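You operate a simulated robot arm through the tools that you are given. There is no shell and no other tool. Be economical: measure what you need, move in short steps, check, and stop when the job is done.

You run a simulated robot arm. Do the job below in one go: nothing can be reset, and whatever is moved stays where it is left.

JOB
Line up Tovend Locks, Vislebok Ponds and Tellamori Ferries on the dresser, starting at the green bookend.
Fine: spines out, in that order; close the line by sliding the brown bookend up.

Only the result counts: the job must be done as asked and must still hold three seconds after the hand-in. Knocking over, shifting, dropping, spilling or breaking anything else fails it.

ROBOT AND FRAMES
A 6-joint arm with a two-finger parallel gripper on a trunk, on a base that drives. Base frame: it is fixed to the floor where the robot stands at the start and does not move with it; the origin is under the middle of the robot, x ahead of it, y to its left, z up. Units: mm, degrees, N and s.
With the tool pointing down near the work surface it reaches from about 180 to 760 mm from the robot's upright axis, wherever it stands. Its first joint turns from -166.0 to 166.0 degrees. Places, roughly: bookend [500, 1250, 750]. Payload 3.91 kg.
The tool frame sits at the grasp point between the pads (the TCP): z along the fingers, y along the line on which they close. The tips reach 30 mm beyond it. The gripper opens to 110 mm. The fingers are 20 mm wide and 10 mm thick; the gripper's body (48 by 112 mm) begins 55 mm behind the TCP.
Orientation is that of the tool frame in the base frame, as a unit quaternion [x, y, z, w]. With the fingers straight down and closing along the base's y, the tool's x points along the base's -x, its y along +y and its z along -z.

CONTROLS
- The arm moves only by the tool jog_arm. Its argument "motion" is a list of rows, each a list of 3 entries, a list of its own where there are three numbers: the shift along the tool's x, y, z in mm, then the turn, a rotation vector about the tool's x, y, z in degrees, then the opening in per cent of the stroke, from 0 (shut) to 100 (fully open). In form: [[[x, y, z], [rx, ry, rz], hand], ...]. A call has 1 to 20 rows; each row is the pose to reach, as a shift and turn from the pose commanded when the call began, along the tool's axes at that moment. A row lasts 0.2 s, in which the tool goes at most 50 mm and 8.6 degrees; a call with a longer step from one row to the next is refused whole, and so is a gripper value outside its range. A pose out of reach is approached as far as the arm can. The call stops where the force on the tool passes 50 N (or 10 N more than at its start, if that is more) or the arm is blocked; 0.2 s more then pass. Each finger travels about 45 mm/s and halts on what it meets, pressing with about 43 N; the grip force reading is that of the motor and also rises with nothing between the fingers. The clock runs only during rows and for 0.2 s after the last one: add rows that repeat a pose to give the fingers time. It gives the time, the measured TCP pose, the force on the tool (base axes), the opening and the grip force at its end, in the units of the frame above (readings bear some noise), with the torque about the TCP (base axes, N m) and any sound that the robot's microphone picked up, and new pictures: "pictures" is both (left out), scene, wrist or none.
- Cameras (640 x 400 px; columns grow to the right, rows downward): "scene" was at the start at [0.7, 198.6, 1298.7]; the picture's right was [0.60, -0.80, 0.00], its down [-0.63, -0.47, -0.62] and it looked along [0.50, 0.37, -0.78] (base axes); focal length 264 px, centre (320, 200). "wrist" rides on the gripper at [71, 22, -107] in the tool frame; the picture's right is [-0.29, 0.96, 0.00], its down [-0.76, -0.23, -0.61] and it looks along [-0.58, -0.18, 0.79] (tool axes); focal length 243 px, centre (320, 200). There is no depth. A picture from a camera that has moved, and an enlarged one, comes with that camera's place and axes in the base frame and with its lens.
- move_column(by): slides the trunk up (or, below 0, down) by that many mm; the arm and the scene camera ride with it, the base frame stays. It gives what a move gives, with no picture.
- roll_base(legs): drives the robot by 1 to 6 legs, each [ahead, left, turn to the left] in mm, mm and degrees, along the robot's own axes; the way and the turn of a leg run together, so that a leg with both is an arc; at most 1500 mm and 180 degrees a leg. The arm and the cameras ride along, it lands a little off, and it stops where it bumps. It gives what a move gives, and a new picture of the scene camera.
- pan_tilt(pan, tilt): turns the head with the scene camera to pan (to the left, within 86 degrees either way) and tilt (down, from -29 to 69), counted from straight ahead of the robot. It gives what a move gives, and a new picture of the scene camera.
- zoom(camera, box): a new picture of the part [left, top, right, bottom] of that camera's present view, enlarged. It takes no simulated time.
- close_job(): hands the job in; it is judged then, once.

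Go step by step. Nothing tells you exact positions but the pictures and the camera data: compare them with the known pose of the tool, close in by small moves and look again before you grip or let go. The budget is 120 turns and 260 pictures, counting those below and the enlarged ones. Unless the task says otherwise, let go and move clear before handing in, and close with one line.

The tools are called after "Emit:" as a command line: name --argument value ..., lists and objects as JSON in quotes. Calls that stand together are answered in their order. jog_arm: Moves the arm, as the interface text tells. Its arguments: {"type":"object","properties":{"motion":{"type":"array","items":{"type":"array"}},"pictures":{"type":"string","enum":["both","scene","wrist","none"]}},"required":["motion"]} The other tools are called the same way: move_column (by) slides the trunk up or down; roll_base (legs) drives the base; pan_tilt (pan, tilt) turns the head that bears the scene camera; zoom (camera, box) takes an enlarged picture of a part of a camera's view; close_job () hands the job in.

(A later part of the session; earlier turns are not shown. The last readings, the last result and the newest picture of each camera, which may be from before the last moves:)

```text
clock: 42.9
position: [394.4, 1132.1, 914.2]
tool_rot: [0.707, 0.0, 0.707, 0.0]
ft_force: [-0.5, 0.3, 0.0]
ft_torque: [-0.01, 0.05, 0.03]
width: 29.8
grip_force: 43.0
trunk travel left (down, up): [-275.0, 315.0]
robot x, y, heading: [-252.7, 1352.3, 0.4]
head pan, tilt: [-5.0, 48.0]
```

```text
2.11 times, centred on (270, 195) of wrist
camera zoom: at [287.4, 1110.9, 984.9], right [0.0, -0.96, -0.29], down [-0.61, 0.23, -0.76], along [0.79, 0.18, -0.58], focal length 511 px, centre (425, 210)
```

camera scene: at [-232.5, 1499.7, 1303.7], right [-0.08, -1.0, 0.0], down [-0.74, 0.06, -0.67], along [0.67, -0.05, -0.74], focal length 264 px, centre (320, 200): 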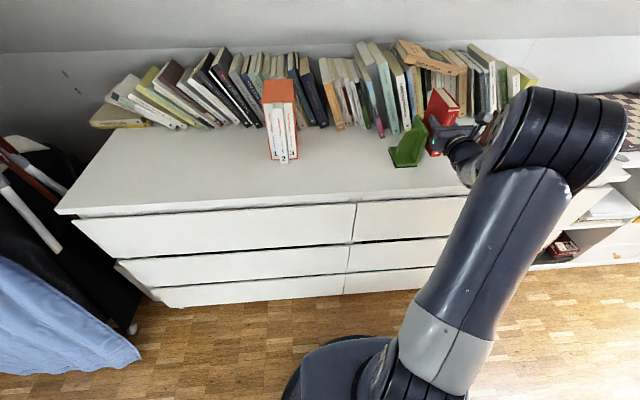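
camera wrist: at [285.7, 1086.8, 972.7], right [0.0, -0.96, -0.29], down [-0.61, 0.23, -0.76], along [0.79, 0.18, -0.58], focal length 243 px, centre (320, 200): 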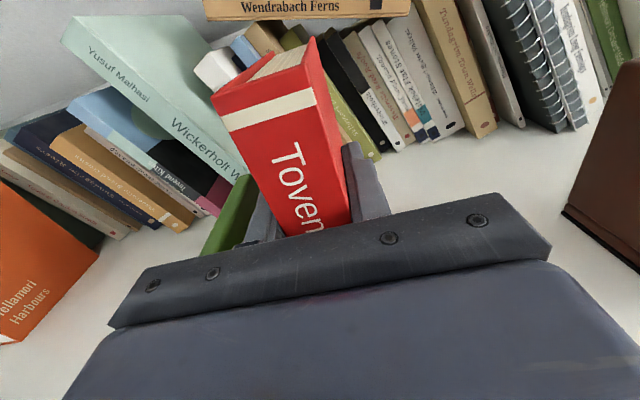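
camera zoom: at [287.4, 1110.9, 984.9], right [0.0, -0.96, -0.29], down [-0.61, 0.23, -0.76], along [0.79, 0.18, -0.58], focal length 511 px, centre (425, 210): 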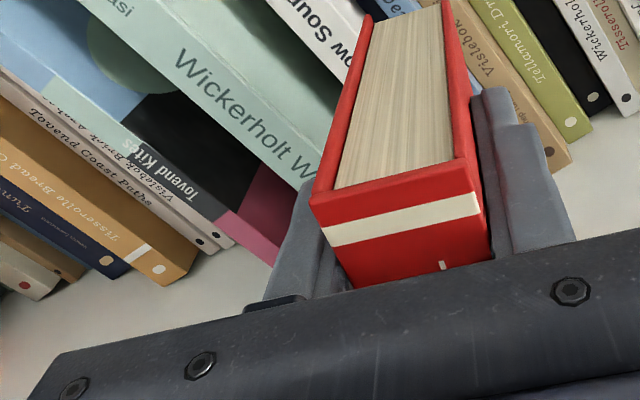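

About 10 mm remain by estimate. I'll creep on in small steps and watch the side force.

Emit:
jog_arm --motion '[[[0.5, -2, 0], [0, 0, 0], 10], [[0.5, -4, 0], [0, 0, 0], 10], [[0.5, -6, 0], [0, 0, 0], 10], [[0.5, -6, 0], [0, 0, 0], 10]]' --pictures "none"

Emit:
zoom --camera "scene" --box '[370, 100, 490, 175]'

```text
clock: 43.9
position: [394.1, 1140.3, 914.3]
tool_rot: [0.707, 0.0, 0.707, 0.0]
ft_force: [0.1, 0.2, 0.3]
ft_torque: [0.03, 0.06, -0.01]
width: 29.8
grip_force: 42.8
trunk travel left (down, up): [-275.0, 315.0]
robot x, y, heading: [-251.0, 1352.5, 0.4]
head pan, tilt: [-5.0, 48.0]
```

```text
5.33 times, centred on (430, 138) of scene
camera zoom: at [-232.6, 1499.7, 1303.7], right [-0.08, -1.0, 0.0], down [-0.74, 0.06, -0.67], along [0.67, -0.05, -0.74], focal length 1409 px, centre (-267, 533)
```

zoom: 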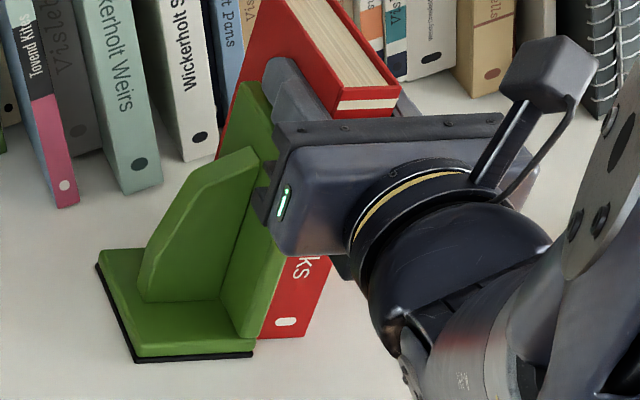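

Emit:
jog_arm --motion '[[[0, -1, 0], [0, 0, 0], 10], [[0, -2, 0], [0, 0, 0], 10], [[0, -2, 0], [0, 0, 0], 10]]' --pictures "none"

Emit:
jog_arm --motion '[[[0, -1, 0], [0, 0, 0], 10], [[0, -1, 0], [0, 0, 0], 10]]' --pictures "none"

Emit:
jog_arm --motion '[[[0, -1, 0], [0, 0, 0], 10], [[0, -1, 0], [0, 0, 0], 10]]' --pictures "none"

Emit:
zoom --camera "scene" --box '[370, 100, 490, 175]'

```text
clock: 44.7
position: [393.6, 1142.2, 914.2]
tool_rot: [0.707, 0.0, 0.707, 0.0]
ft_force: [0.0, -0.9, 0.3]
ft_torque: [-0.03, 0.09, 0.0]
width: 30.1
grip_force: 43.0
trunk travel left (down, up): [-275.0, 315.0]
robot x, y, heading: [-248.9, 1352.5, 0.4]
head pan, tilt: [-5.0, 48.0]
```

```text
clock: 45.3
position: [391.9, 1142.4, 913.3]
tool_rot: [0.707, -0.001, 0.707, 0.001]
ft_force: [-0.1, 0.6, 0.8]
ft_torque: [0.02, 0.06, 0.03]
width: 29.8
grip_force: 42.7
trunk travel left (down, up): [-275.0, 315.0]
robot x, y, heading: [-252.9, 1353.3, 0.4]
head pan, tilt: [-5.0, 48.0]
```

```text
clock: 45.9
position: [393.4, 1144.3, 913.4]
tool_rot: [0.707, 0.0, 0.707, 0.0]
ft_force: [0.3, -0.6, -1.1]
ft_torque: [0.0, 0.12, 0.0]
width: 29.8
grip_force: 43.1
trunk travel left (down, up): [-275.0, 315.0]
robot x, y, heading: [-250.4, 1355.1, 0.2]
head pan, tilt: [-5.0, 48.0]
```

```text
5.33 times, centred on (430, 138) of scene
camera zoom: at [-232.6, 1499.7, 1303.7], right [-0.08, -1.0, 0.0], down [-0.74, 0.06, -0.67], along [0.67, -0.05, -0.74], focal length 1409 px, centre (-267, 533)
```

zoom: 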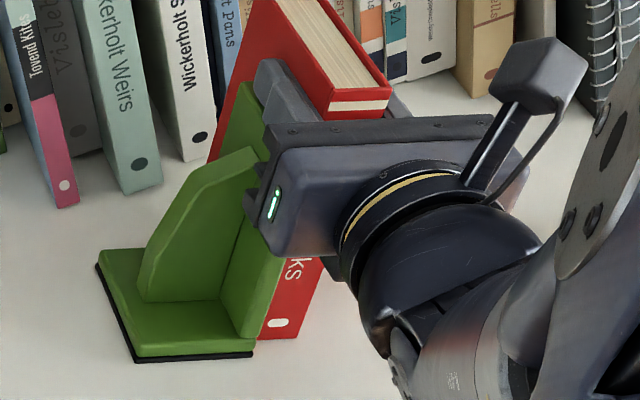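

Still no side force. I'll continue millimetre by millimetre.

Emit:
jog_arm --motion '[[[0, -1, 0], [0, 0, 0], 10], [[0, -1, 0], [0, 0, 0], 10]]' --pictures "none"

Emit:
jog_arm --motion '[[[0, -1, 0], [0, 0, 0], 10], [[0, -1, 0], [0, 0, 0], 10]]' --pictures "none"

Emit:
zoom --camera "scene" --box '[380, 110, 460, 170]'

```text
clock: 46.5
position: [392.8, 1144.7, 914.2]
tool_rot: [0.707, 0.0, 0.707, 0.0]
ft_force: [1.2, -4.6, -1.6]
ft_torque: [-0.57, -0.23, 0.13]
width: 29.5
grip_force: 43.0
trunk travel left (down, up): [-275.0, 315.0]
robot x, y, heading: [-251.2, 1349.8, 0.7]
head pan, tilt: [-5.0, 48.0]
```

```text
clock: 47.1
position: [393.0, 1144.3, 914.1]
tool_rot: [0.708, 0.001, 0.707, 0.001]
ft_force: [4.8, -10.4, 1.1]
ft_torque: [-0.64, -0.28, -0.15]
width: 30.0
grip_force: 43.3
trunk travel left (down, up): [-275.0, 315.0]
robot x, y, heading: [-253.5, 1355.7, 0.5]
head pan, tilt: [-5.0, 48.0]
```

```text
6.67 times, centred on (420, 140) of scene
camera zoom: at [-232.3, 1498.8, 1303.8], right [-0.08, -1.0, 0.0], down [-0.74, 0.06, -0.67], along [0.67, -0.05, -0.74], focal length 1761 px, centre (-347, 600)
```

zoom: 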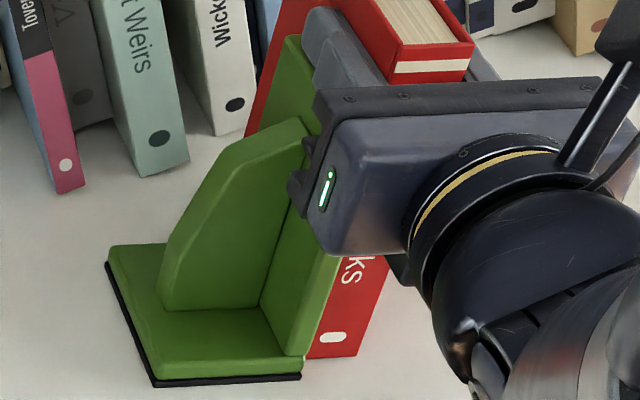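

Contact with green is made (about 10 N) and green hasn't moved. I'll back off 1.5 mm, set the book down and release.

Emit:
jog_arm --motion '[[[0, 1.5, 0], [0, 0, 0], 10], [[-1.5, 1.5, 0], [0, 0, 0], 10], [[-3, 1.5, 0], [0, 0, 0], 10], [[-3, 1.5, 0], [0, 0, 0], 10]]' --pictures "none"

```text
clock: 48.1
position: [391.6, 1143.7, 912.6]
tool_rot: [0.707, 0.001, 0.708, -0.001]
ft_force: [-5.4, -1.5, 10.7]
ft_torque: [0.34, 0.82, 0.08]
width: 30.0
grip_force: 43.6
trunk travel left (down, up): [-275.0, 315.0]
robot x, y, heading: [-253.7, 1352.9, 0.3]
head pan, tilt: [-5.0, 48.0]
```

Emit:
jog_arm --motion '[[[1, 0, 0], [0, 0, 0], 28], [[1, 0, 0], [0, 0, 0], 33], [[1, 0, 0], [0, 0, 0], 33], [[1, 0, 0], [0, 0, 0], 33]]' --pictures "none"

Emit:
jog_arm --motion '[[[0, 0, -10], [0, 0, 0], 33], [[0, 0, -30], [0, 0, 0], 33], [[0, 0, -60], [0, 0, 0], 33], [[0, 0, -100], [0, 0, 0], 33], [[0, 0, -140], [0, 0, 0], 33], [[0, 0, -180], [0, 0, 0], 33], [[0, 0, -215], [0, 0, 0], 33], [[0, 0, -215], [0, 0, 0], 33]]' --pictures "both"

Emit:
zoom --camera "scene" --box '[360, 80, 520, 180]'

```text
clock: 49.1
position: [393.0, 1145.0, 912.2]
tool_rot: [0.707, 0.0, 0.707, 0.0]
ft_force: [-1.1, -4.1, 5.0]
ft_torque: [0.09, 0.16, 0.11]
width: 34.6
grip_force: 0.0
trunk travel left (down, up): [-275.0, 315.0]
robot x, y, heading: [-251.2, 1354.9, 0.6]
head pan, tilt: [-5.0, 48.0]
```

```text
clock: 50.9
position: [174.7, 1142.5, 916.8]
tool_rot: [0.707, 0.001, 0.707, 0.0]
ft_force: [-0.2, 0.1, 1.1]
ft_torque: [-0.02, 0.0, 0.0]
width: 36.3
grip_force: 0.1
trunk travel left (down, up): [-275.0, 315.0]
robot x, y, heading: [-252.0, 1355.4, 0.5]
head pan, tilt: [-5.0, 48.0]
camera scene: at [-232.9, 1499.8, 1303.6], right [-0.08, -1.0, 0.0], down [-0.74, 0.06, -0.67], along [0.67, -0.05, -0.74], focal length 264 px, centre (320, 200)
camera wrist: at [68.7, 1122.0, 986.6], right [0.0, -0.96, -0.29], down [-0.61, 0.23, -0.76], along [0.79, 0.18, -0.58], focal length 243 px, centre (320, 200)
```

scene: 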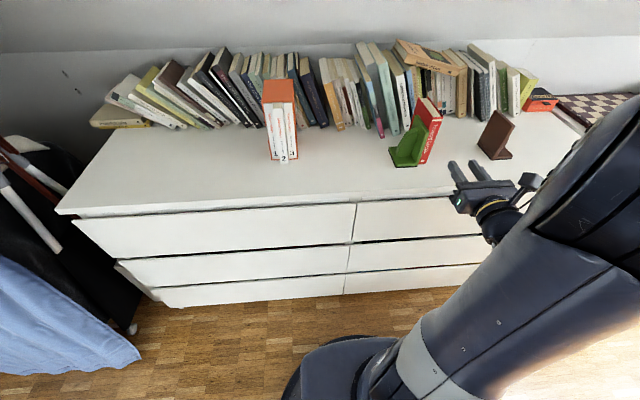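
wrist: 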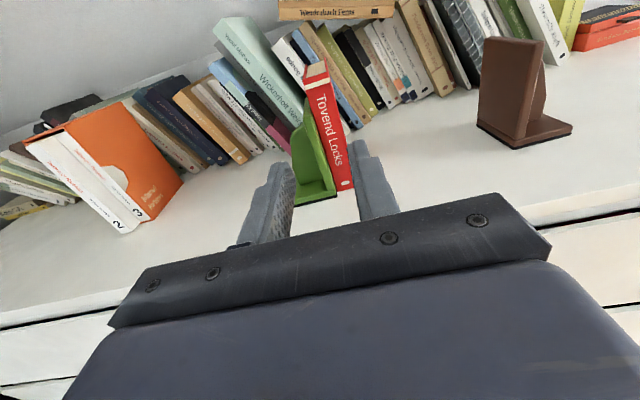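

```text
4.00 times, centred on (440, 130) of scene
camera zoom: at [-232.9, 1499.8, 1303.6], right [-0.08, -1.0, 0.0], down [-0.74, 0.06, -0.67], along [0.67, -0.05, -0.74], focal length 1057 px, centre (-160, 480)
```

zoom: 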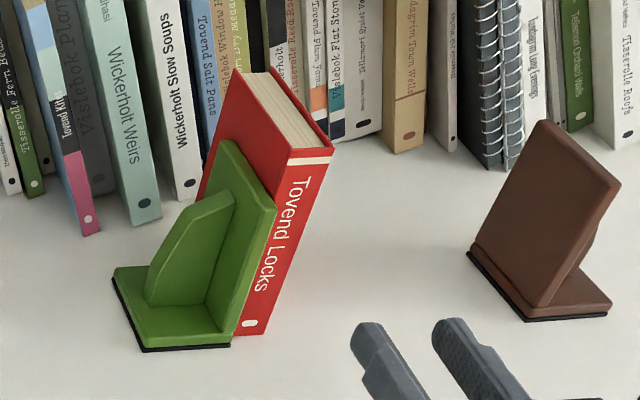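

Red stands flush against green, spine out. Now I go back for the teal book.

Emit:
roll_base --legs '[[-120, 0, 0], [0, -1186, -0.5]]'

Emit:
move_column --by -270

Emit:
roll_base --legs '[[120, 0, 0]]'

Emit:
zoom --camera "wrist" --box '[200, 0, 520, 200]'

```text
clock: 57.8
position: [66.0, -54.5, 915.3]
tool_rot: [0.708, 0.001, 0.707, 0.0]
ft_force: [0.1, -0.7, -0.8]
ft_torque: [-0.01, 0.0, 0.01]
width: 36.3
grip_force: 0.0
trunk travel left (down, up): [-275.0, 315.0]
robot x, y, heading: [-361.3, 154.8, 0.3]
head pan, tilt: [-5.0, 48.0]
camera scene: at [-342.6, 301.1, 1303.7], right [-0.08, -1.0, 0.0], down [-0.74, 0.06, -0.67], along [0.67, -0.05, -0.74], focal length 264 px, centre (320, 200)
```

scene: 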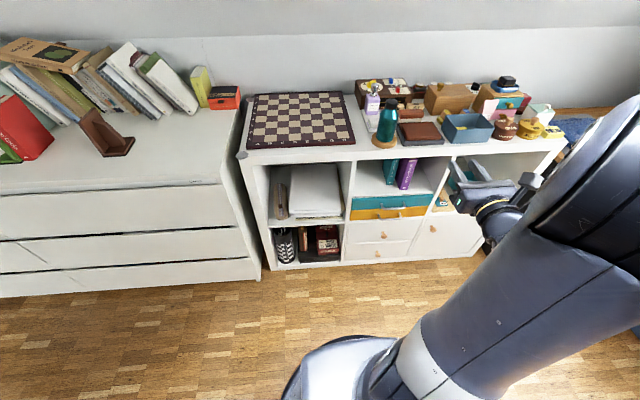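

```text
clock: 60.5
position: [67.8, -53.5, 646.7]
tool_rot: [0.707, 0.001, 0.707, -0.001]
ft_force: [-0.7, -0.6, 0.4]
ft_torque: [0.0, -0.01, 0.03]
width: 36.5
grip_force: 0.0
trunk travel left (down, up): [-5.0, 585.0]
robot x, y, heading: [-361.5, 154.8, 0.6]
head pan, tilt: [-5.0, 48.0]
```

```text
clock: 61.8
position: [184.2, -51.4, 646.2]
tool_rot: [0.707, 0.001, 0.707, -0.001]
ft_force: [0.5, -0.5, 0.5]
ft_torque: [-0.04, 0.03, 0.01]
width: 36.3
grip_force: 0.1
trunk travel left (down, up): [-5.0, 585.0]
robot x, y, heading: [-244.0, 156.9, 0.5]
head pan, tilt: [-5.0, 48.0]
camera scene: at [-227.1, 302.4, 1033.7], right [-0.07, -1.0, 0.0], down [-0.74, 0.06, -0.67], along [0.67, -0.05, -0.74], focal length 264 px, centre (320, 200)
```

scene: 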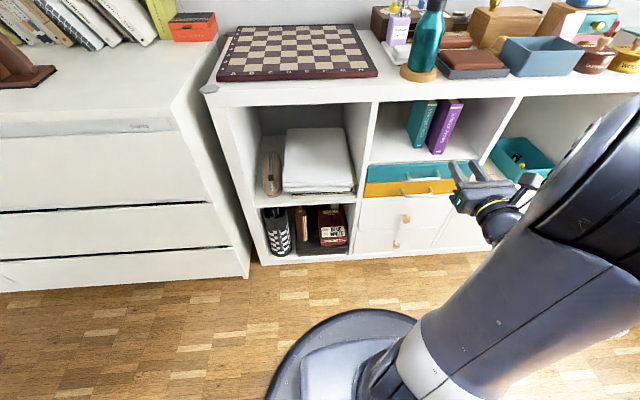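

```text
2.00 times, centred on (360, 100) of wrist
camera zoom: at [77.0, -73.7, 716.7], right [0.01, -0.96, -0.29], down [-0.61, 0.23, -0.76], along [0.79, 0.18, -0.58], focal length 485 px, centre (240, 400)
```

zoom: 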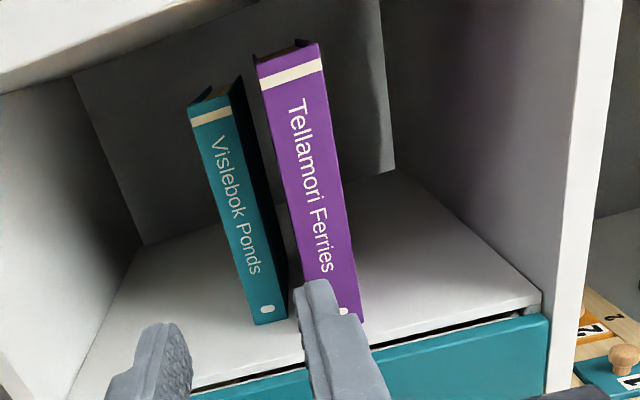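

Teal should be at y≈-44. I'll move in front of its spine and check the alignment.

Emit:
jog_arm --motion '[[[-4, -3, 40], [0, 0, 0], 33], [[-9, -7, 80], [0, 0, 0], 33], [[-9, -7, 110], [0, 0, 0], 33], [[-9, -7, 129], [0, 0, 0], 33], [[-9, -7, 129], [0, 0, 0], 33]]' --pictures "none"

Emit:
zoom --camera "wrist" --box '[220, 30, 460, 240]'

```text
clock: 63.0
position: [314.0, -44.7, 635.5]
tool_rot: [0.707, 0.001, 0.707, -0.001]
ft_force: [-0.3, 0.6, 0.0]
ft_torque: [0.02, -0.01, -0.01]
width: 36.2
grip_force: 0.1
trunk travel left (down, up): [-5.0, 585.0]
robot x, y, heading: [-246.9, 154.2, 0.6]
head pan, tilt: [-5.0, 48.0]
```

```text
1.90 times, centred on (340, 135) of wrist
camera zoom: at [206.7, -67.2, 707.3], right [0.01, -0.96, -0.29], down [-0.61, 0.23, -0.76], along [0.79, 0.18, -0.58], focal length 462 px, centre (282, 324)
```

zoom: 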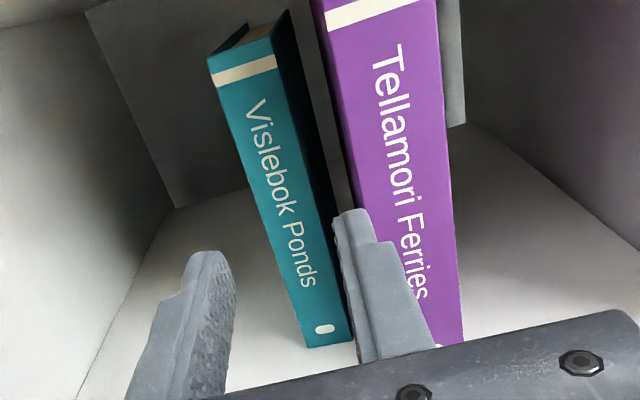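

Teal's spine sits farther back than before (x≈403), centred at about y≈-45, with a 17 mm gap to purple. I'll insert to TCP x≈415 so the gripper body stays clear of purple's spine.

Emit:
jog_arm --motion '[[[0, -1.4, 15], [0, 0, 0], 33], [[0, -1.4, 35], [0, 0, 0], 33], [[0, -1.4, 55], [0, 0, 0], 33], [[0, -1.4, 75], [0, 0, 0], 33], [[0, -1.4, 75], [0, 0, 0], 33]]' --pictures "none"

Emit:
zoom --camera "wrist" --box '[220, 30, 500, 240]'

```text
clock: 64.2
position: [387.5, -43.4, 637.9]
tool_rot: [0.707, 0.003, 0.707, -0.003]
ft_force: [-1.2, 0.4, -0.8]
ft_torque: [0.05, 0.02, -0.05]
width: 35.9
grip_force: 0.1
trunk travel left (down, up): [-5.0, 585.0]
robot x, y, heading: [-243.0, 155.7, 0.7]
head pan, tilt: [-5.0, 48.0]
```

```text
1.90 times, centred on (360, 135) of wrist
camera zoom: at [280.9, -64.5, 707.5], right [0.01, -0.96, -0.29], down [-0.61, 0.23, -0.76], along [0.79, 0.18, -0.58], focal length 462 px, centre (244, 324)
```

zoom: 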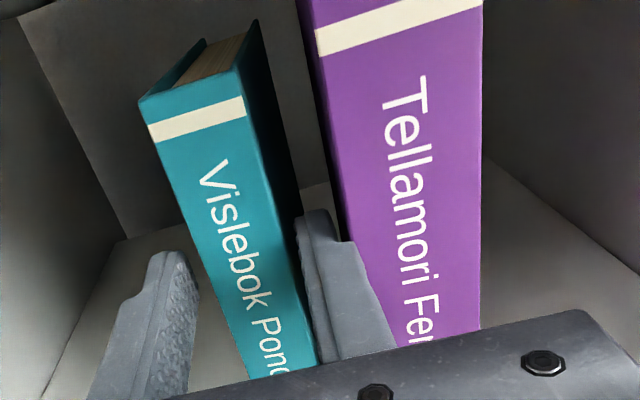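

Emit:
jog_arm --motion '[[[0, 0, 14], [0, 0, 0], 33], [[0, 0, 28], [0, 0, 0], 33], [[0, 0, 28], [0, 0, 0], 20], [[0, 0, 28], [0, 0, 0], 8], [[0, 0, 28], [0, 0, 0], 8], [[0, 0, 28], [0, 0, 0], 8]]' --pictures "wrist"

```text
clock: 65.5
position: [416.2, -41.9, 633.8]
tool_rot: [0.708, 0.002, 0.707, -0.002]
ft_force: [0.1, -0.3, -0.1]
ft_torque: [-0.04, 0.0, -0.05]
width: 25.8
grip_force: 42.6
trunk travel left (down, up): [-5.0, 585.0]
robot x, y, heading: [-241.8, 155.8, 0.7]
head pan, tilt: [-5.0, 48.0]
camera wrist: at [309.0, -64.1, 706.7], right [0.01, -0.96, -0.29], down [-0.61, 0.23, -0.76], along [0.79, 0.18, -0.58], focal length 243 px, centre (320, 200)
```

wrist: 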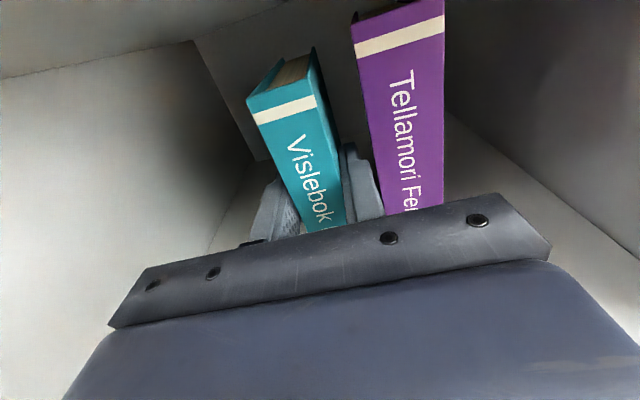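

Teal is gripped (25.8 mm). I'll lift it and pull it out.

Emit:
jog_arm --motion '[[[4, 0, 0], [0, 0, 0], 8], [[8, 0, 0], [0, 0, 0], 8], [[8, 0, -25], [0, 0, 0], 8], [[8, 0, -55], [0, 0, 0], 8], [[8, 0, -85], [0, 0, 0], 8], [[8, 0, -115], [0, 0, 0], 8], [[8, 0, -145], [0, 0, 0], 8], [[8, 0, -175], [0, 0, 0], 8], [[8, 0, -205], [0, 0, 0], 8], [[8, 0, -240], [0, 0, 0], 8], [[8, 0, -240], [0, 0, 0], 8]]' --pictures "both"

Emit:
zoom --camera "wrist" --box '[200, 0, 440, 240]'

```text
clock: 68.0
position: [177.4, -41.4, 646.7]
tool_rot: [0.707, 0.002, 0.707, -0.002]
ft_force: [-0.2, 0.4, -3.1]
ft_torque: [-0.01, 0.06, -0.03]
width: 25.7
grip_force: 42.9
trunk travel left (down, up): [-5.0, 585.0]
robot x, y, heading: [-245.4, 157.3, 0.6]
head pan, tilt: [-5.0, 48.0]
camera scene: at [-227.0, 302.4, 1033.7], right [-0.07, -1.0, 0.0], down [-0.74, 0.06, -0.67], along [0.67, -0.05, -0.74], focal length 264 px, centre (320, 200)
camera wrist: at [70.5, -64.1, 717.2], right [0.01, -0.96, -0.29], down [-0.61, 0.23, -0.76], along [0.79, 0.18, -0.58], focal length 243 px, centre (320, 200)
```

scene: 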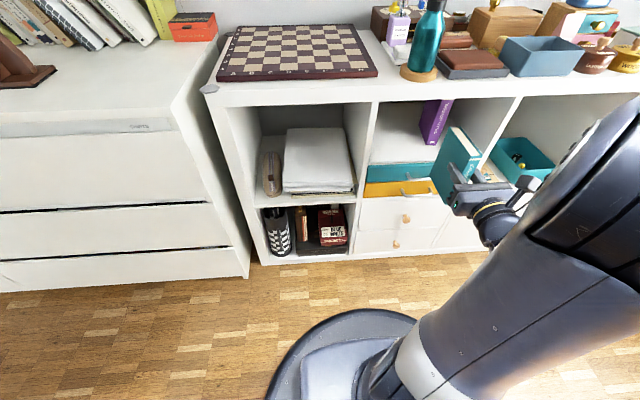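
wrist: 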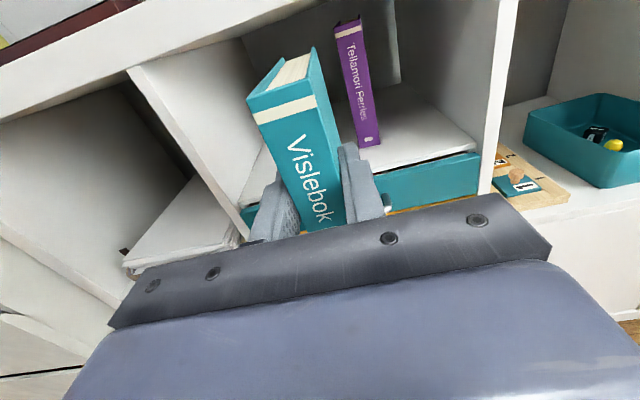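

```text
1.67 times, centred on (320, 120) of wrist
camera zoom: at [70.5, -64.1, 717.2], right [0.01, -0.96, -0.29], down [-0.61, 0.23, -0.76], along [0.79, 0.18, -0.58], focal length 404 px, centre (320, 333)
```

zoom: 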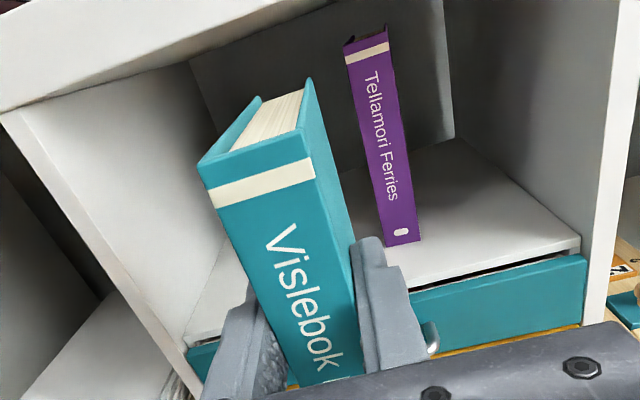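

Teal is out. I'll drive to the dresser with it, raise and check.

Emit:
roll_base --legs '[[-120, 0, 0], [0, 1150, -0.3]]'

Emit:
move_column --by 270

Emit:
roll_base --legs '[[120, 0, 0]]'

Emit:
zoom --camera "wrist" --box '[0, 0, 640, 400]'

```text
clock: 74.5
position: [41.7, 1091.5, 645.9]
tool_rot: [0.707, 0.008, 0.707, -0.008]
ft_force: [0.4, 0.7, -2.4]
ft_torque: [0.03, 0.1, 0.02]
width: 25.6
grip_force: 43.1
trunk travel left (down, up): [-5.0, 585.0]
robot x, y, heading: [-384.6, 1280.4, 1.9]
head pan, tilt: [-5.0, 48.0]
camera scene: at [-369.3, 1428.9, 1033.7], right [-0.06, -1.0, 0.0], down [-0.74, 0.04, -0.67], along [0.67, -0.04, -0.74], focal length 264 px, centre (320, 200)
```

scene: 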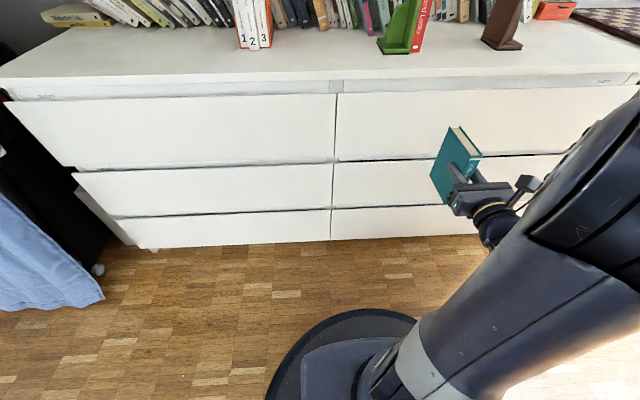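

```text
clock: 77.3
position: [42.4, 1092.2, 916.2]
tool_rot: [0.707, 0.009, 0.707, -0.009]
ft_force: [-0.1, 0.3, -3.5]
ft_torque: [0.0, 0.14, 0.03]
width: 25.6
grip_force: 42.6
trunk travel left (down, up): [-275.0, 315.0]
robot x, y, heading: [-380.5, 1280.0, 1.8]
head pan, tilt: [-5.0, 48.0]
```

```text
clock: 78.5
position: [162.1, 1095.1, 915.5]
tool_rot: [0.707, 0.008, 0.707, -0.008]
ft_force: [0.0, -0.7, -2.9]
ft_torque: [0.0, 0.12, -0.03]
width: 25.7
grip_force: 43.7
trunk travel left (down, up): [-275.0, 315.0]
robot x, y, heading: [-261.2, 1285.7, 1.8]
head pan, tilt: [-5.0, 48.0]
camera scene: at [-248.7, 1432.5, 1303.7], right [-0.06, -1.0, 0.0], down [-0.74, 0.04, -0.67], along [0.67, -0.04, -0.74], focal length 264 px, centre (320, 200)
```

scene: 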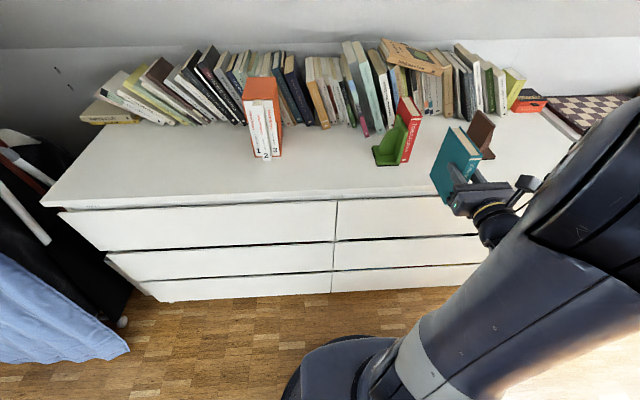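

```text
1.00 times, centred on (320, 200) of wrist
camera zoom: at [55.3, 1071.1, 987.3], right [0.02, -0.96, -0.29], down [-0.61, 0.22, -0.76], along [0.79, 0.19, -0.58], focal length 243 px, centre (320, 200)
```

zoom: 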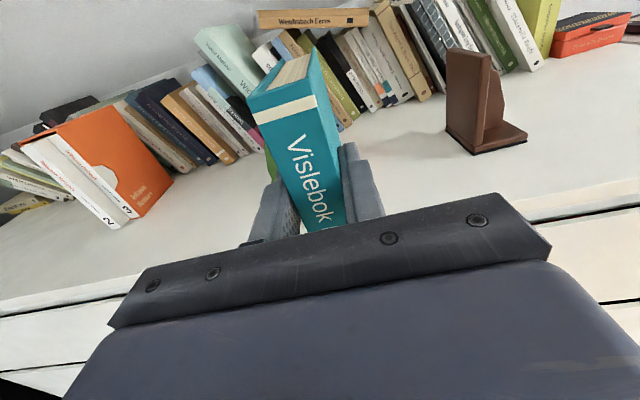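

Heading is off by about 1.3°, which I'll correct with the tool. I'll bring teal in beside red, keeping a finger gap.

Emit:
jog_arm --motion '[[[0, 5, 20], [-0.7, 0, 0], 8], [[0, 9.8, 50], [-1.3, 0, 0], 8], [[0, 9.8, 80], [-1.3, 0, 0], 8], [[0, 9.8, 110], [-1.3, 0, 0], 8], [[0, 9.8, 140], [-1.3, 0, 0], 8], [[-10, 9.8, 170], [-1.3, 0, 0], 8], [[-20, 9.8, 200], [-1.3, 0, 0], 8], [[-20, 9.8, 213], [-1.3, 0, 0], 8], [[-20, 9.8, 213], [-1.3, 0, 0], 8]]' --pictures "wrist"

Emit:
zoom --camera "scene" --box '[360, 80, 520, 180]'

```text
clock: 80.5
position: [375.0, 1090.6, 895.3]
tool_rot: [0.707, 0.0, 0.707, 0.0]
ft_force: [0.5, -0.5, -2.2]
ft_torque: [-0.02, 0.11, -0.01]
width: 25.8
grip_force: 43.2
trunk travel left (down, up): [-275.0, 315.0]
robot x, y, heading: [-263.6, 1282.3, 1.4]
head pan, tilt: [-5.0, 48.0]
camera wrist: at [267.5, 1069.9, 965.8], right [0.0, -0.96, -0.29], down [-0.61, 0.23, -0.76], along [0.79, 0.18, -0.58], focal length 243 px, centre (320, 200)
```

wrist: 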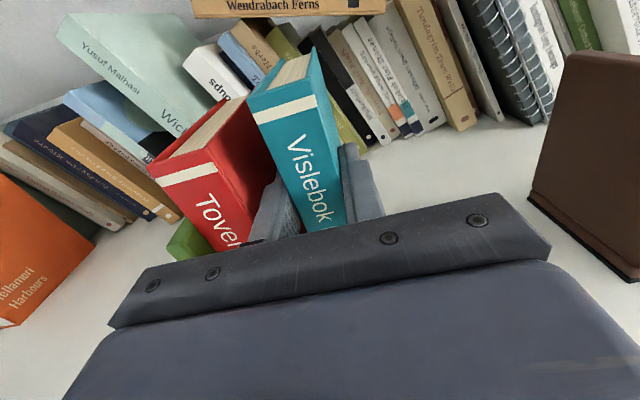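

```text
4.00 times, centred on (440, 130) of scene
camera zoom: at [-248.4, 1432.5, 1303.7], right [-0.06, -1.0, 0.0], down [-0.74, 0.04, -0.67], along [0.67, -0.04, -0.74], focal length 1057 px, centre (-160, 480)
```

zoom: 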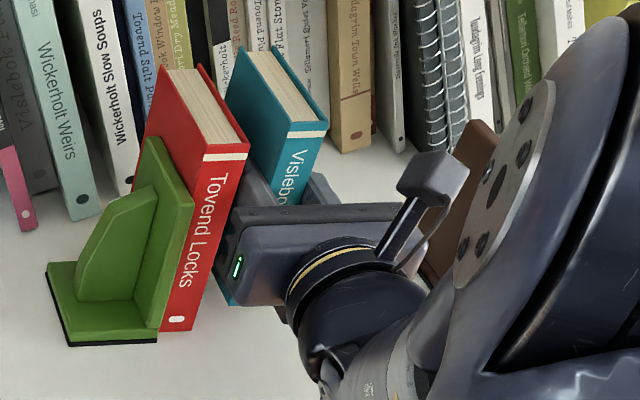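

Emit:
zoom --camera "wrist" --box '[120, 60, 400, 270]'

```text
1.90 times, centred on (260, 165) of wrist
camera zoom: at [267.5, 1069.9, 965.8], right [0.0, -0.96, -0.29], down [-0.61, 0.23, -0.76], along [0.79, 0.18, -0.58], focal length 462 px, centre (434, 267)
```

zoom: 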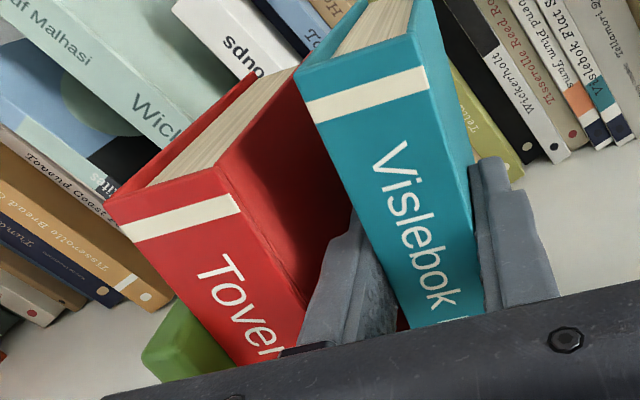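

Red's right face is at y≈1130 and the left finger's outer face at ≈1113. I'll move teal 9.5 mm left and lower it to contact.

Emit:
jog_arm --motion '[[[-5, -5, 0], [0, 0, 0], 8], [[-10, -9.5, 0], [0, 0, 0], 8], [[-15, -9.5, 0], [0, 0, 0], 8], [[-17, -9.5, 0], [0, 0, 0], 8], [[-17, -9.5, 0], [0, 0, 0], 8]]' --pictures "none"

Emit:
jog_arm --motion '[[[-1, 0, 0], [0, 0, 0], 8], [[-2, 0, 0], [0, 0, 0], 8], [[-2, 0, 0], [0, 0, 0], 8]]' --pictures "none"

Emit:
zoom --camera "wrist" --box '[120, 60, 400, 270]'

```text
clock: 81.7
position: [375.0, 1100.6, 878.9]
tool_rot: [0.708, -0.001, 0.706, 0.0]
ft_force: [-0.5, -1.8, -1.1]
ft_torque: [0.05, 0.14, 0.04]
width: 25.9
grip_force: 42.6
trunk travel left (down, up): [-275.0, 315.0]
robot x, y, heading: [-263.3, 1285.9, 1.4]
head pan, tilt: [-5.0, 48.0]
```

```text
clock: 82.5
position: [374.8, 1099.3, 877.3]
tool_rot: [0.708, 0.0, 0.706, 0.0]
ft_force: [-0.6, -1.0, -2.1]
ft_torque: [-0.03, 0.09, -0.03]
width: 25.7
grip_force: 43.5
trunk travel left (down, up): [-275.0, 315.0]
robot x, y, heading: [-260.8, 1283.9, 1.8]
head pan, tilt: [-5.0, 48.0]
```

```text
1.90 times, centred on (260, 165) of wrist
camera zoom: at [268.0, 1078.5, 947.8], right [0.0, -0.96, -0.29], down [-0.61, 0.23, -0.76], along [0.79, 0.18, -0.58], focal length 462 px, centre (434, 267)
```

zoom: 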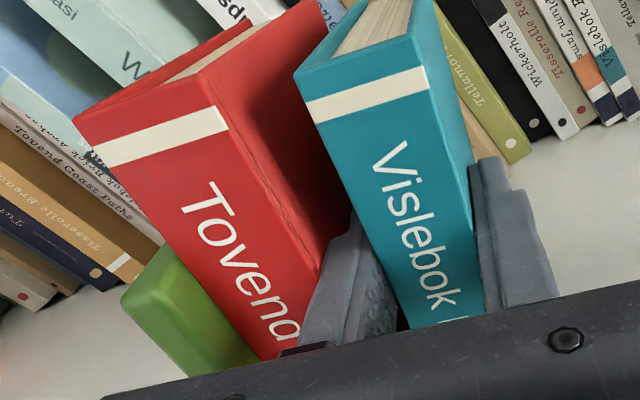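

Not yet in contact (the weight is still carried). I'll lower in 1 mm steps.

Emit:
jog_arm --motion '[[[-1, 0, 0], [0, 0, 0], 8], [[-1, 0, 0], [0, 0, 0], 8]]' --pictures "none"

Emit:
jog_arm --motion '[[[-1, 0, 0], [0, 0, 0], 8], [[-1, 0, 0], [0, 0, 0], 8]]' --pictures "none"

Emit:
jog_arm --motion '[[[-1, 0, 0], [0, 0, 0], 8], [[-1, 0, 0], [0, 0, 0], 8]]' --pictures "none"

```text
clock: 83.1
position: [374.0, 1099.0, 875.6]
tool_rot: [0.708, 0.0, 0.706, 0.0]
ft_force: [0.0, 0.0, -2.3]
ft_torque: [0.0, 0.11, -0.03]
width: 25.9
grip_force: 43.1
trunk travel left (down, up): [-275.0, 315.0]
robot x, y, heading: [-260.6, 1284.2, 1.7]
head pan, tilt: [-5.0, 48.0]
```

```text
clock: 83.7
position: [374.6, 1099.4, 876.1]
tool_rot: [0.707, 0.0, 0.707, 0.0]
ft_force: [0.3, 0.8, -2.3]
ft_torque: [0.01, 0.14, 0.0]
width: 25.8
grip_force: 43.0
trunk travel left (down, up): [-275.0, 315.0]
robot x, y, heading: [-258.8, 1288.7, 1.6]
head pan, tilt: [-5.0, 48.0]
```

```text
clock: 84.3
position: [373.7, 1098.8, 875.1]
tool_rot: [0.707, 0.0, 0.707, 0.0]
ft_force: [0.3, -2.3, 2.5]
ft_torque: [-0.12, 0.2, 0.04]
width: 25.8
grip_force: 43.3
trunk travel left (down, up): [-275.0, 315.0]
robot x, y, heading: [-263.2, 1284.5, 2.1]
head pan, tilt: [-5.0, 48.0]
```

Emit:
jog_arm --motion '[[[-0.7, 0, 0], [0, 0, 0], 8], [[-0.7, 0, 0], [0, 0, 0], 8]]' --pictures "none"

Emit:
jog_arm --motion '[[[0.3, 0, 0], [0, 0, 0], 24], [[0.3, 0, 0], [0, 0, 0], 29], [[0.3, 0, 0], [0, 0, 0], 29], [[0.3, 0, 0], [0, 0, 0], 29]]' --pictures "none"

Emit:
zoom --camera "wrist" --box '[120, 60, 400, 270]'

Emit:
zoom --camera "scene" --box '[360, 80, 520, 180]'

```text
clock: 84.9
position: [374.6, 1100.3, 875.1]
tool_rot: [0.706, 0.0, 0.708, 0.0]
ft_force: [5.4, -1.9, 8.1]
ft_torque: [-0.12, -0.21, -0.02]
width: 25.8
grip_force: 42.8
trunk travel left (down, up): [-275.0, 315.0]
robot x, y, heading: [-260.6, 1285.0, 1.8]
head pan, tilt: [-5.0, 48.0]
```

```text
clock: 85.9
position: [373.2, 1099.6, 873.2]
tool_rot: [0.708, 0.0, 0.706, -0.001]
ft_force: [-1.2, -3.7, -2.5]
ft_torque: [-0.1, -0.06, 0.1]
width: 29.8
grip_force: 0.1
trunk travel left (down, up): [-275.0, 315.0]
robot x, y, heading: [-265.8, 1283.6, 1.7]
head pan, tilt: [-5.0, 48.0]
```

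```text
1.90 times, centred on (260, 165) of wrist
camera zoom: at [267.1, 1077.9, 944.4], right [0.0, -0.96, -0.29], down [-0.61, 0.23, -0.76], along [0.79, 0.18, -0.58], focal length 462 px, centre (434, 267)
```

zoom: 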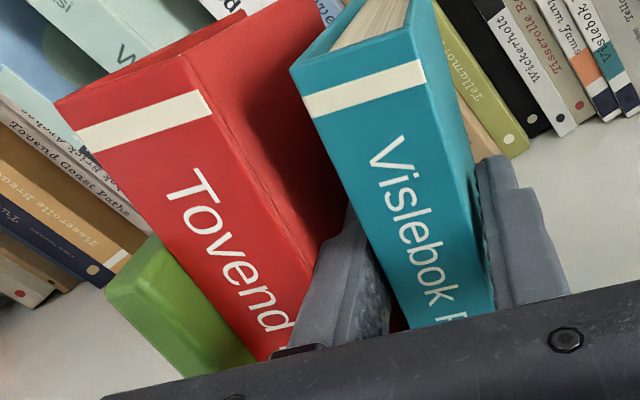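

```text
4.00 times, centred on (440, 130) of scene
camera zoom: at [-248.6, 1432.1, 1303.7], right [-0.06, -1.0, 0.0], down [-0.74, 0.04, -0.67], along [0.67, -0.04, -0.74], focal length 1057 px, centre (-160, 480)
```

zoom: 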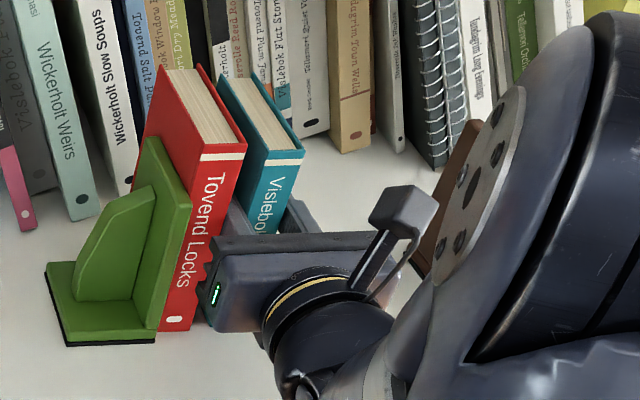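

The left finger just reached red, so I'll close slightly to sit between both books, then withdraw straight back.

Emit:
jog_arm --motion '[[[0, 0, 0], [0, 0, 0], 25.5], [[0, 0, 0], [0, 0, 0], 25.5]]' --pictures "none"

Emit:
jog_arm --motion '[[[1, 0, -10], [0, 0, 0], 25.5], [[1, 0, -30], [0, 0, 0], 25.5], [[1, 0, -60], [0, 0, 0], 25.5], [[1, 0, -100], [0, 0, 0], 25.5], [[20, 0, -140], [0, 0, 0], 33], [[40, 0, -180], [0, 0, 0], 33], [[40, 0, -200], [0, 0, 0], 33], [[40, 0, -200], [0, 0, 0], 33]]' --pictures "wrist"

Emit:
zoom --camera "scene" --box '[360, 80, 520, 180]'

```text
clock: 86.5
position: [374.2, 1100.0, 874.0]
tool_rot: [0.707, -0.001, 0.707, 0.001]
ft_force: [0.6, 0.1, 0.0]
ft_torque: [-0.02, -0.02, 0.03]
width: 28.0
grip_force: 0.0
trunk travel left (down, up): [-275.0, 315.0]
robot x, y, heading: [-265.5, 1286.9, 1.8]
head pan, tilt: [-5.0, 48.0]
```

```text
clock: 88.3
position: [175.4, 1098.7, 914.1]
tool_rot: [0.707, -0.001, 0.707, 0.001]
ft_force: [0.7, 1.0, 0.1]
ft_torque: [0.01, -0.02, -0.01]
width: 36.3
grip_force: 0.1
trunk travel left (down, up): [-275.0, 315.0]
robot x, y, heading: [-263.0, 1288.4, 2.2]
head pan, tilt: [-5.0, 48.0]
camera wrist: at [68.5, 1077.1, 986.0], right [0.0, -0.96, -0.29], down [-0.61, 0.23, -0.76], along [0.79, 0.18, -0.58], focal length 243 px, centre (320, 200)
```

wrist: 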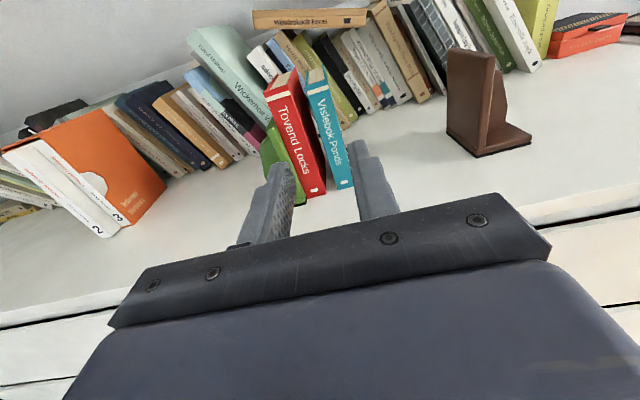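

```text
4.00 times, centred on (440, 130) of scene
camera zoom: at [-248.7, 1432.6, 1303.7], right [-0.06, -1.0, 0.0], down [-0.74, 0.04, -0.67], along [0.67, -0.04, -0.74], focal length 1057 px, centre (-160, 480)
```

zoom: 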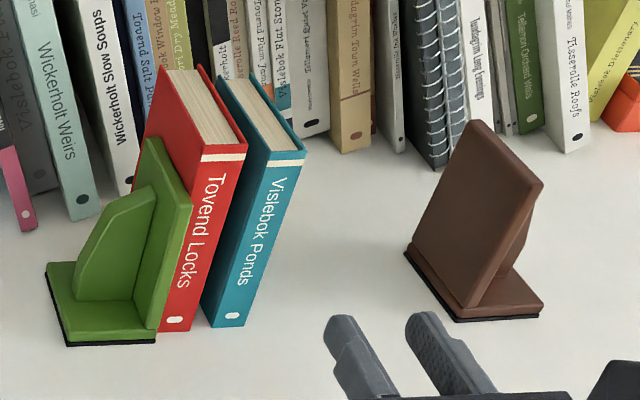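

Teal stands about 12 mm right of red, aligned. Now I return for the purple book.

Emit:
roll_base --legs '[[-120, 0, -1.8], [0, -1180, 0]]'

Emit:
move_column --by -270

Emit:
roll_base --legs '[[120, 0, 0]]'

Emit:
zoom --camera "wrist" --box '[200, 0, 520, 200]'

```text
clock: 95.2
position: [8.7, -124.3, 915.7]
tool_rot: [0.706, -0.027, 0.707, 0.027]
ft_force: [-0.3, -0.6, 0.0]
ft_torque: [-0.02, 0.01, 0.03]
width: 36.4
grip_force: 0.0
trunk travel left (down, up): [-275.0, 315.0]
robot x, y, heading: [-413.4, 97.4, -3.0]
head pan, tilt: [-5.0, 48.0]
camera scene: at [-388.3, 242.5, 1303.7], right [-0.14, -0.99, 0.0], down [-0.74, 0.1, -0.67], along [0.66, -0.09, -0.74], focal length 264 px, centre (320, 200)
```

scene: 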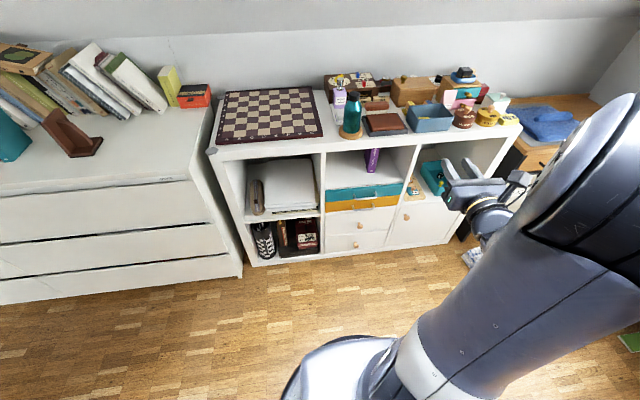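

```text
clock: 98.0
position: [8.2, -123.0, 645.4]
tool_rot: [0.707, -0.028, 0.706, 0.028]
ft_force: [-0.1, -0.3, -0.3]
ft_torque: [0.02, -0.01, -0.01]
width: 36.2
grip_force: 0.1
trunk travel left (down, up): [-5.0, 585.0]
robot x, y, heading: [-416.0, 96.8, -2.9]
head pan, tilt: [-5.0, 48.0]
```

```text
clock: 99.2
position: [130.5, -131.0, 645.7]
tool_rot: [0.707, -0.028, 0.707, 0.028]
ft_force: [-0.1, 0.3, -0.5]
ft_torque: [0.0, -0.03, 0.0]
width: 36.3
grip_force: 0.1
trunk travel left (down, up): [-5.0, 585.0]
robot x, y, heading: [-296.3, 89.1, -2.6]
head pan, tilt: [-5.0, 48.0]
camera scene: at [-265.6, 236.3, 1033.7], right [-0.14, -0.99, 0.0], down [-0.74, 0.1, -0.67], along [0.66, -0.09, -0.74], focal length 264 px, centre (320, 200)
```

scene: 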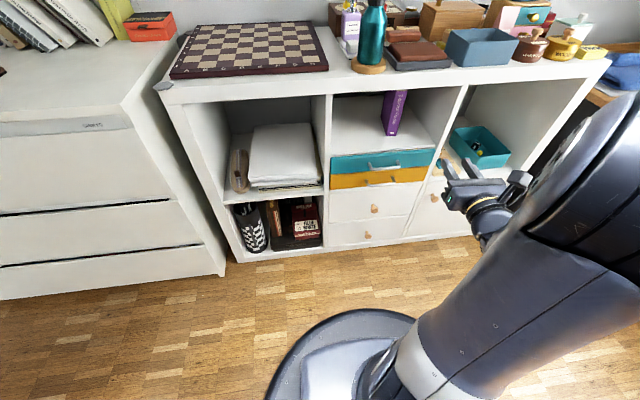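

```text
2.00 times, centred on (360, 100) of wrist
camera zoom: at [22.7, -143.3, 715.9], right [-0.08, -0.95, -0.29], down [-0.59, 0.28, -0.76], along [0.81, 0.11, -0.58], focal length 485 px, centre (240, 400)
```

zoom: 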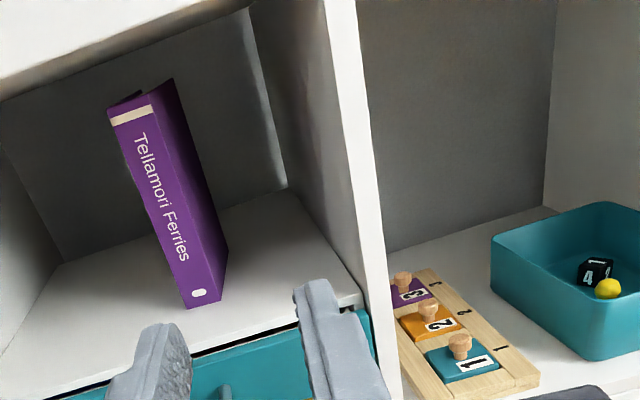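

The base heading is off by about 4.5° relative to the tool, so I'll turn it back and roll forward a bit. That also brings the hand in front of purple.

Emit:
roll_base --legs '[[0, 0, 4.5], [60, 0, 0]]'

Emit:
zoom --camera "wrist" --box '[200, 0, 520, 200]'

```text
clock: 100.7
position: [206.2, -95.2, 645.3]
tool_rot: [0.707, 0.001, 0.707, -0.001]
ft_force: [0.3, -0.7, 0.1]
ft_torque: [0.01, -0.01, -0.01]
width: 36.6
grip_force: 0.0
trunk travel left (down, up): [-5.0, 585.0]
robot x, y, heading: [-233.1, 89.1, 1.7]
head pan, tilt: [-5.0, 48.0]
camera scene: at [-217.9, 239.6, 1033.7], right [-0.06, -1.0, 0.0], down [-0.74, 0.04, -0.67], along [0.67, -0.04, -0.74], focal length 264 px, centre (320, 200)
```

scene: 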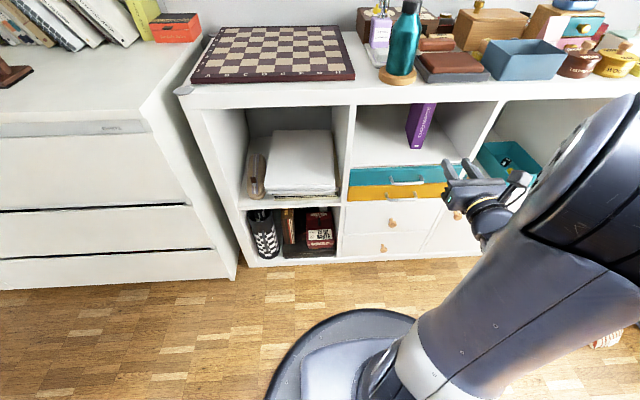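

```text
2.00 times, centred on (360, 100) of wrist
camera zoom: at [99.3, -116.2, 715.9], right [0.0, -0.96, -0.29], down [-0.61, 0.23, -0.76], along [0.79, 0.18, -0.58], focal length 485 px, centre (240, 400)
```

zoom: 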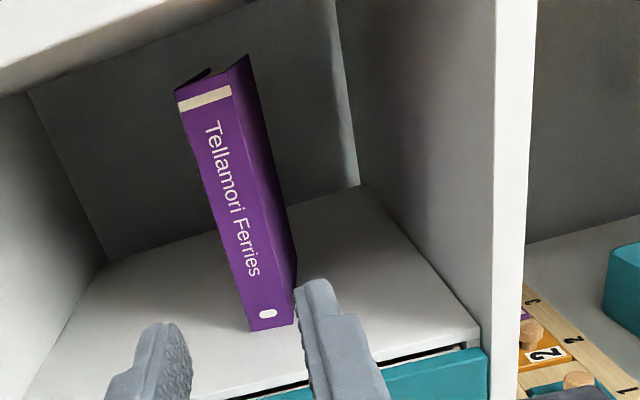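

Purple's spine is at x≈417, centred at about y≈-87, and it has free space on both sides. I'll move up to it with a wider opening.

Emit:
jog_arm --motion '[[[-5, -3, 40], [0, 0, 0], 55], [[-10, -6, 80], [0, 0, 0], 55], [[-15, -7, 120], [0, 0, 0], 55], [[-15, -7, 155], [0, 0, 0], 55], [[-15, -7, 155], [0, 0, 0], 55]]' --pictures "wrist"

```text
clock: 101.8
position: [362.2, -91.2, 627.6]
tool_rot: [0.707, 0.0, 0.707, 0.0]
ft_force: [0.3, 0.5, 0.2]
ft_torque: [0.01, 0.03, 0.02]
width: 60.3
grip_force: 0.0
trunk travel left (down, up): [-5.0, 585.0]
robot x, y, heading: [-226.0, 89.4, 1.6]
head pan, tilt: [-5.0, 48.0]
camera wrist: at [254.9, -112.4, 699.2], right [0.0, -0.96, -0.29], down [-0.61, 0.23, -0.76], along [0.79, 0.18, -0.58], focal length 243 px, centre (320, 200)
```

wrist: 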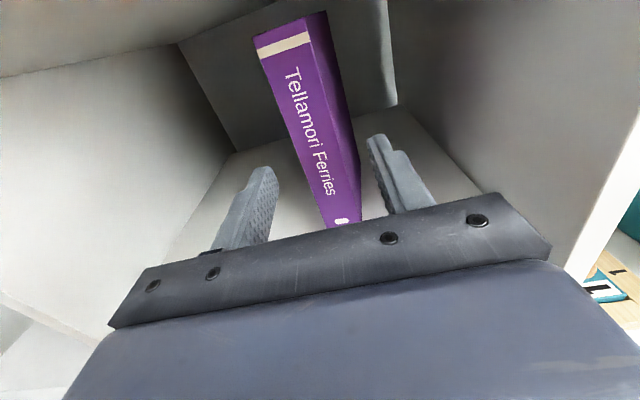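

Aligned to within a few millimetres. I'll slide in and close on purple.

Emit:
jog_arm --motion '[[[0, -2, 20], [0, 0, 0], 55], [[0, -2, 45], [0, 0, 0], 55], [[0, -2, 72], [0, 0, 0], 55], [[0, -2, 72], [0, 0, 0], 35], [[0, -2, 72], [0, 0, 0], 20], [[0, -2, 72], [0, 0, 0], 10], [[0, -2, 72], [0, 0, 0], 10], [[0, -2, 72], [0, 0, 0], 10]]' --pictures "wrist"

```text
clock: 103.7
position: [434.7, -87.8, 628.6]
tool_rot: [0.707, -0.001, 0.707, 0.001]
ft_force: [1.5, -0.1, 0.2]
ft_torque: [-0.03, -0.11, 0.02]
width: 31.8
grip_force: 42.6
trunk travel left (down, up): [-5.0, 585.0]
robot x, y, heading: [-230.1, 92.1, 1.7]
head pan, tilt: [-5.0, 48.0]
camera wrist: at [327.7, -108.8, 699.4], right [0.0, -0.96, -0.29], down [-0.61, 0.23, -0.76], along [0.79, 0.18, -0.58], focal length 243 px, centre (320, 200)
```

wrist: 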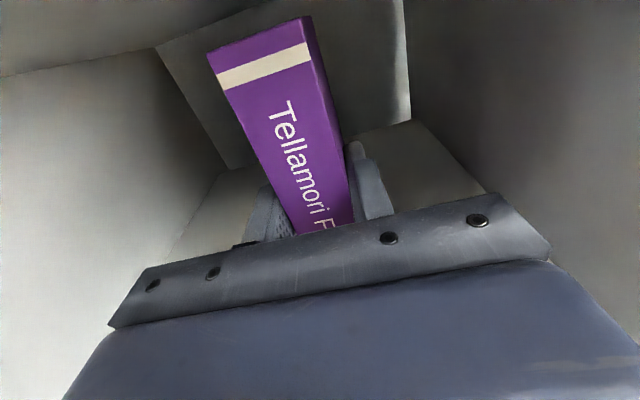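

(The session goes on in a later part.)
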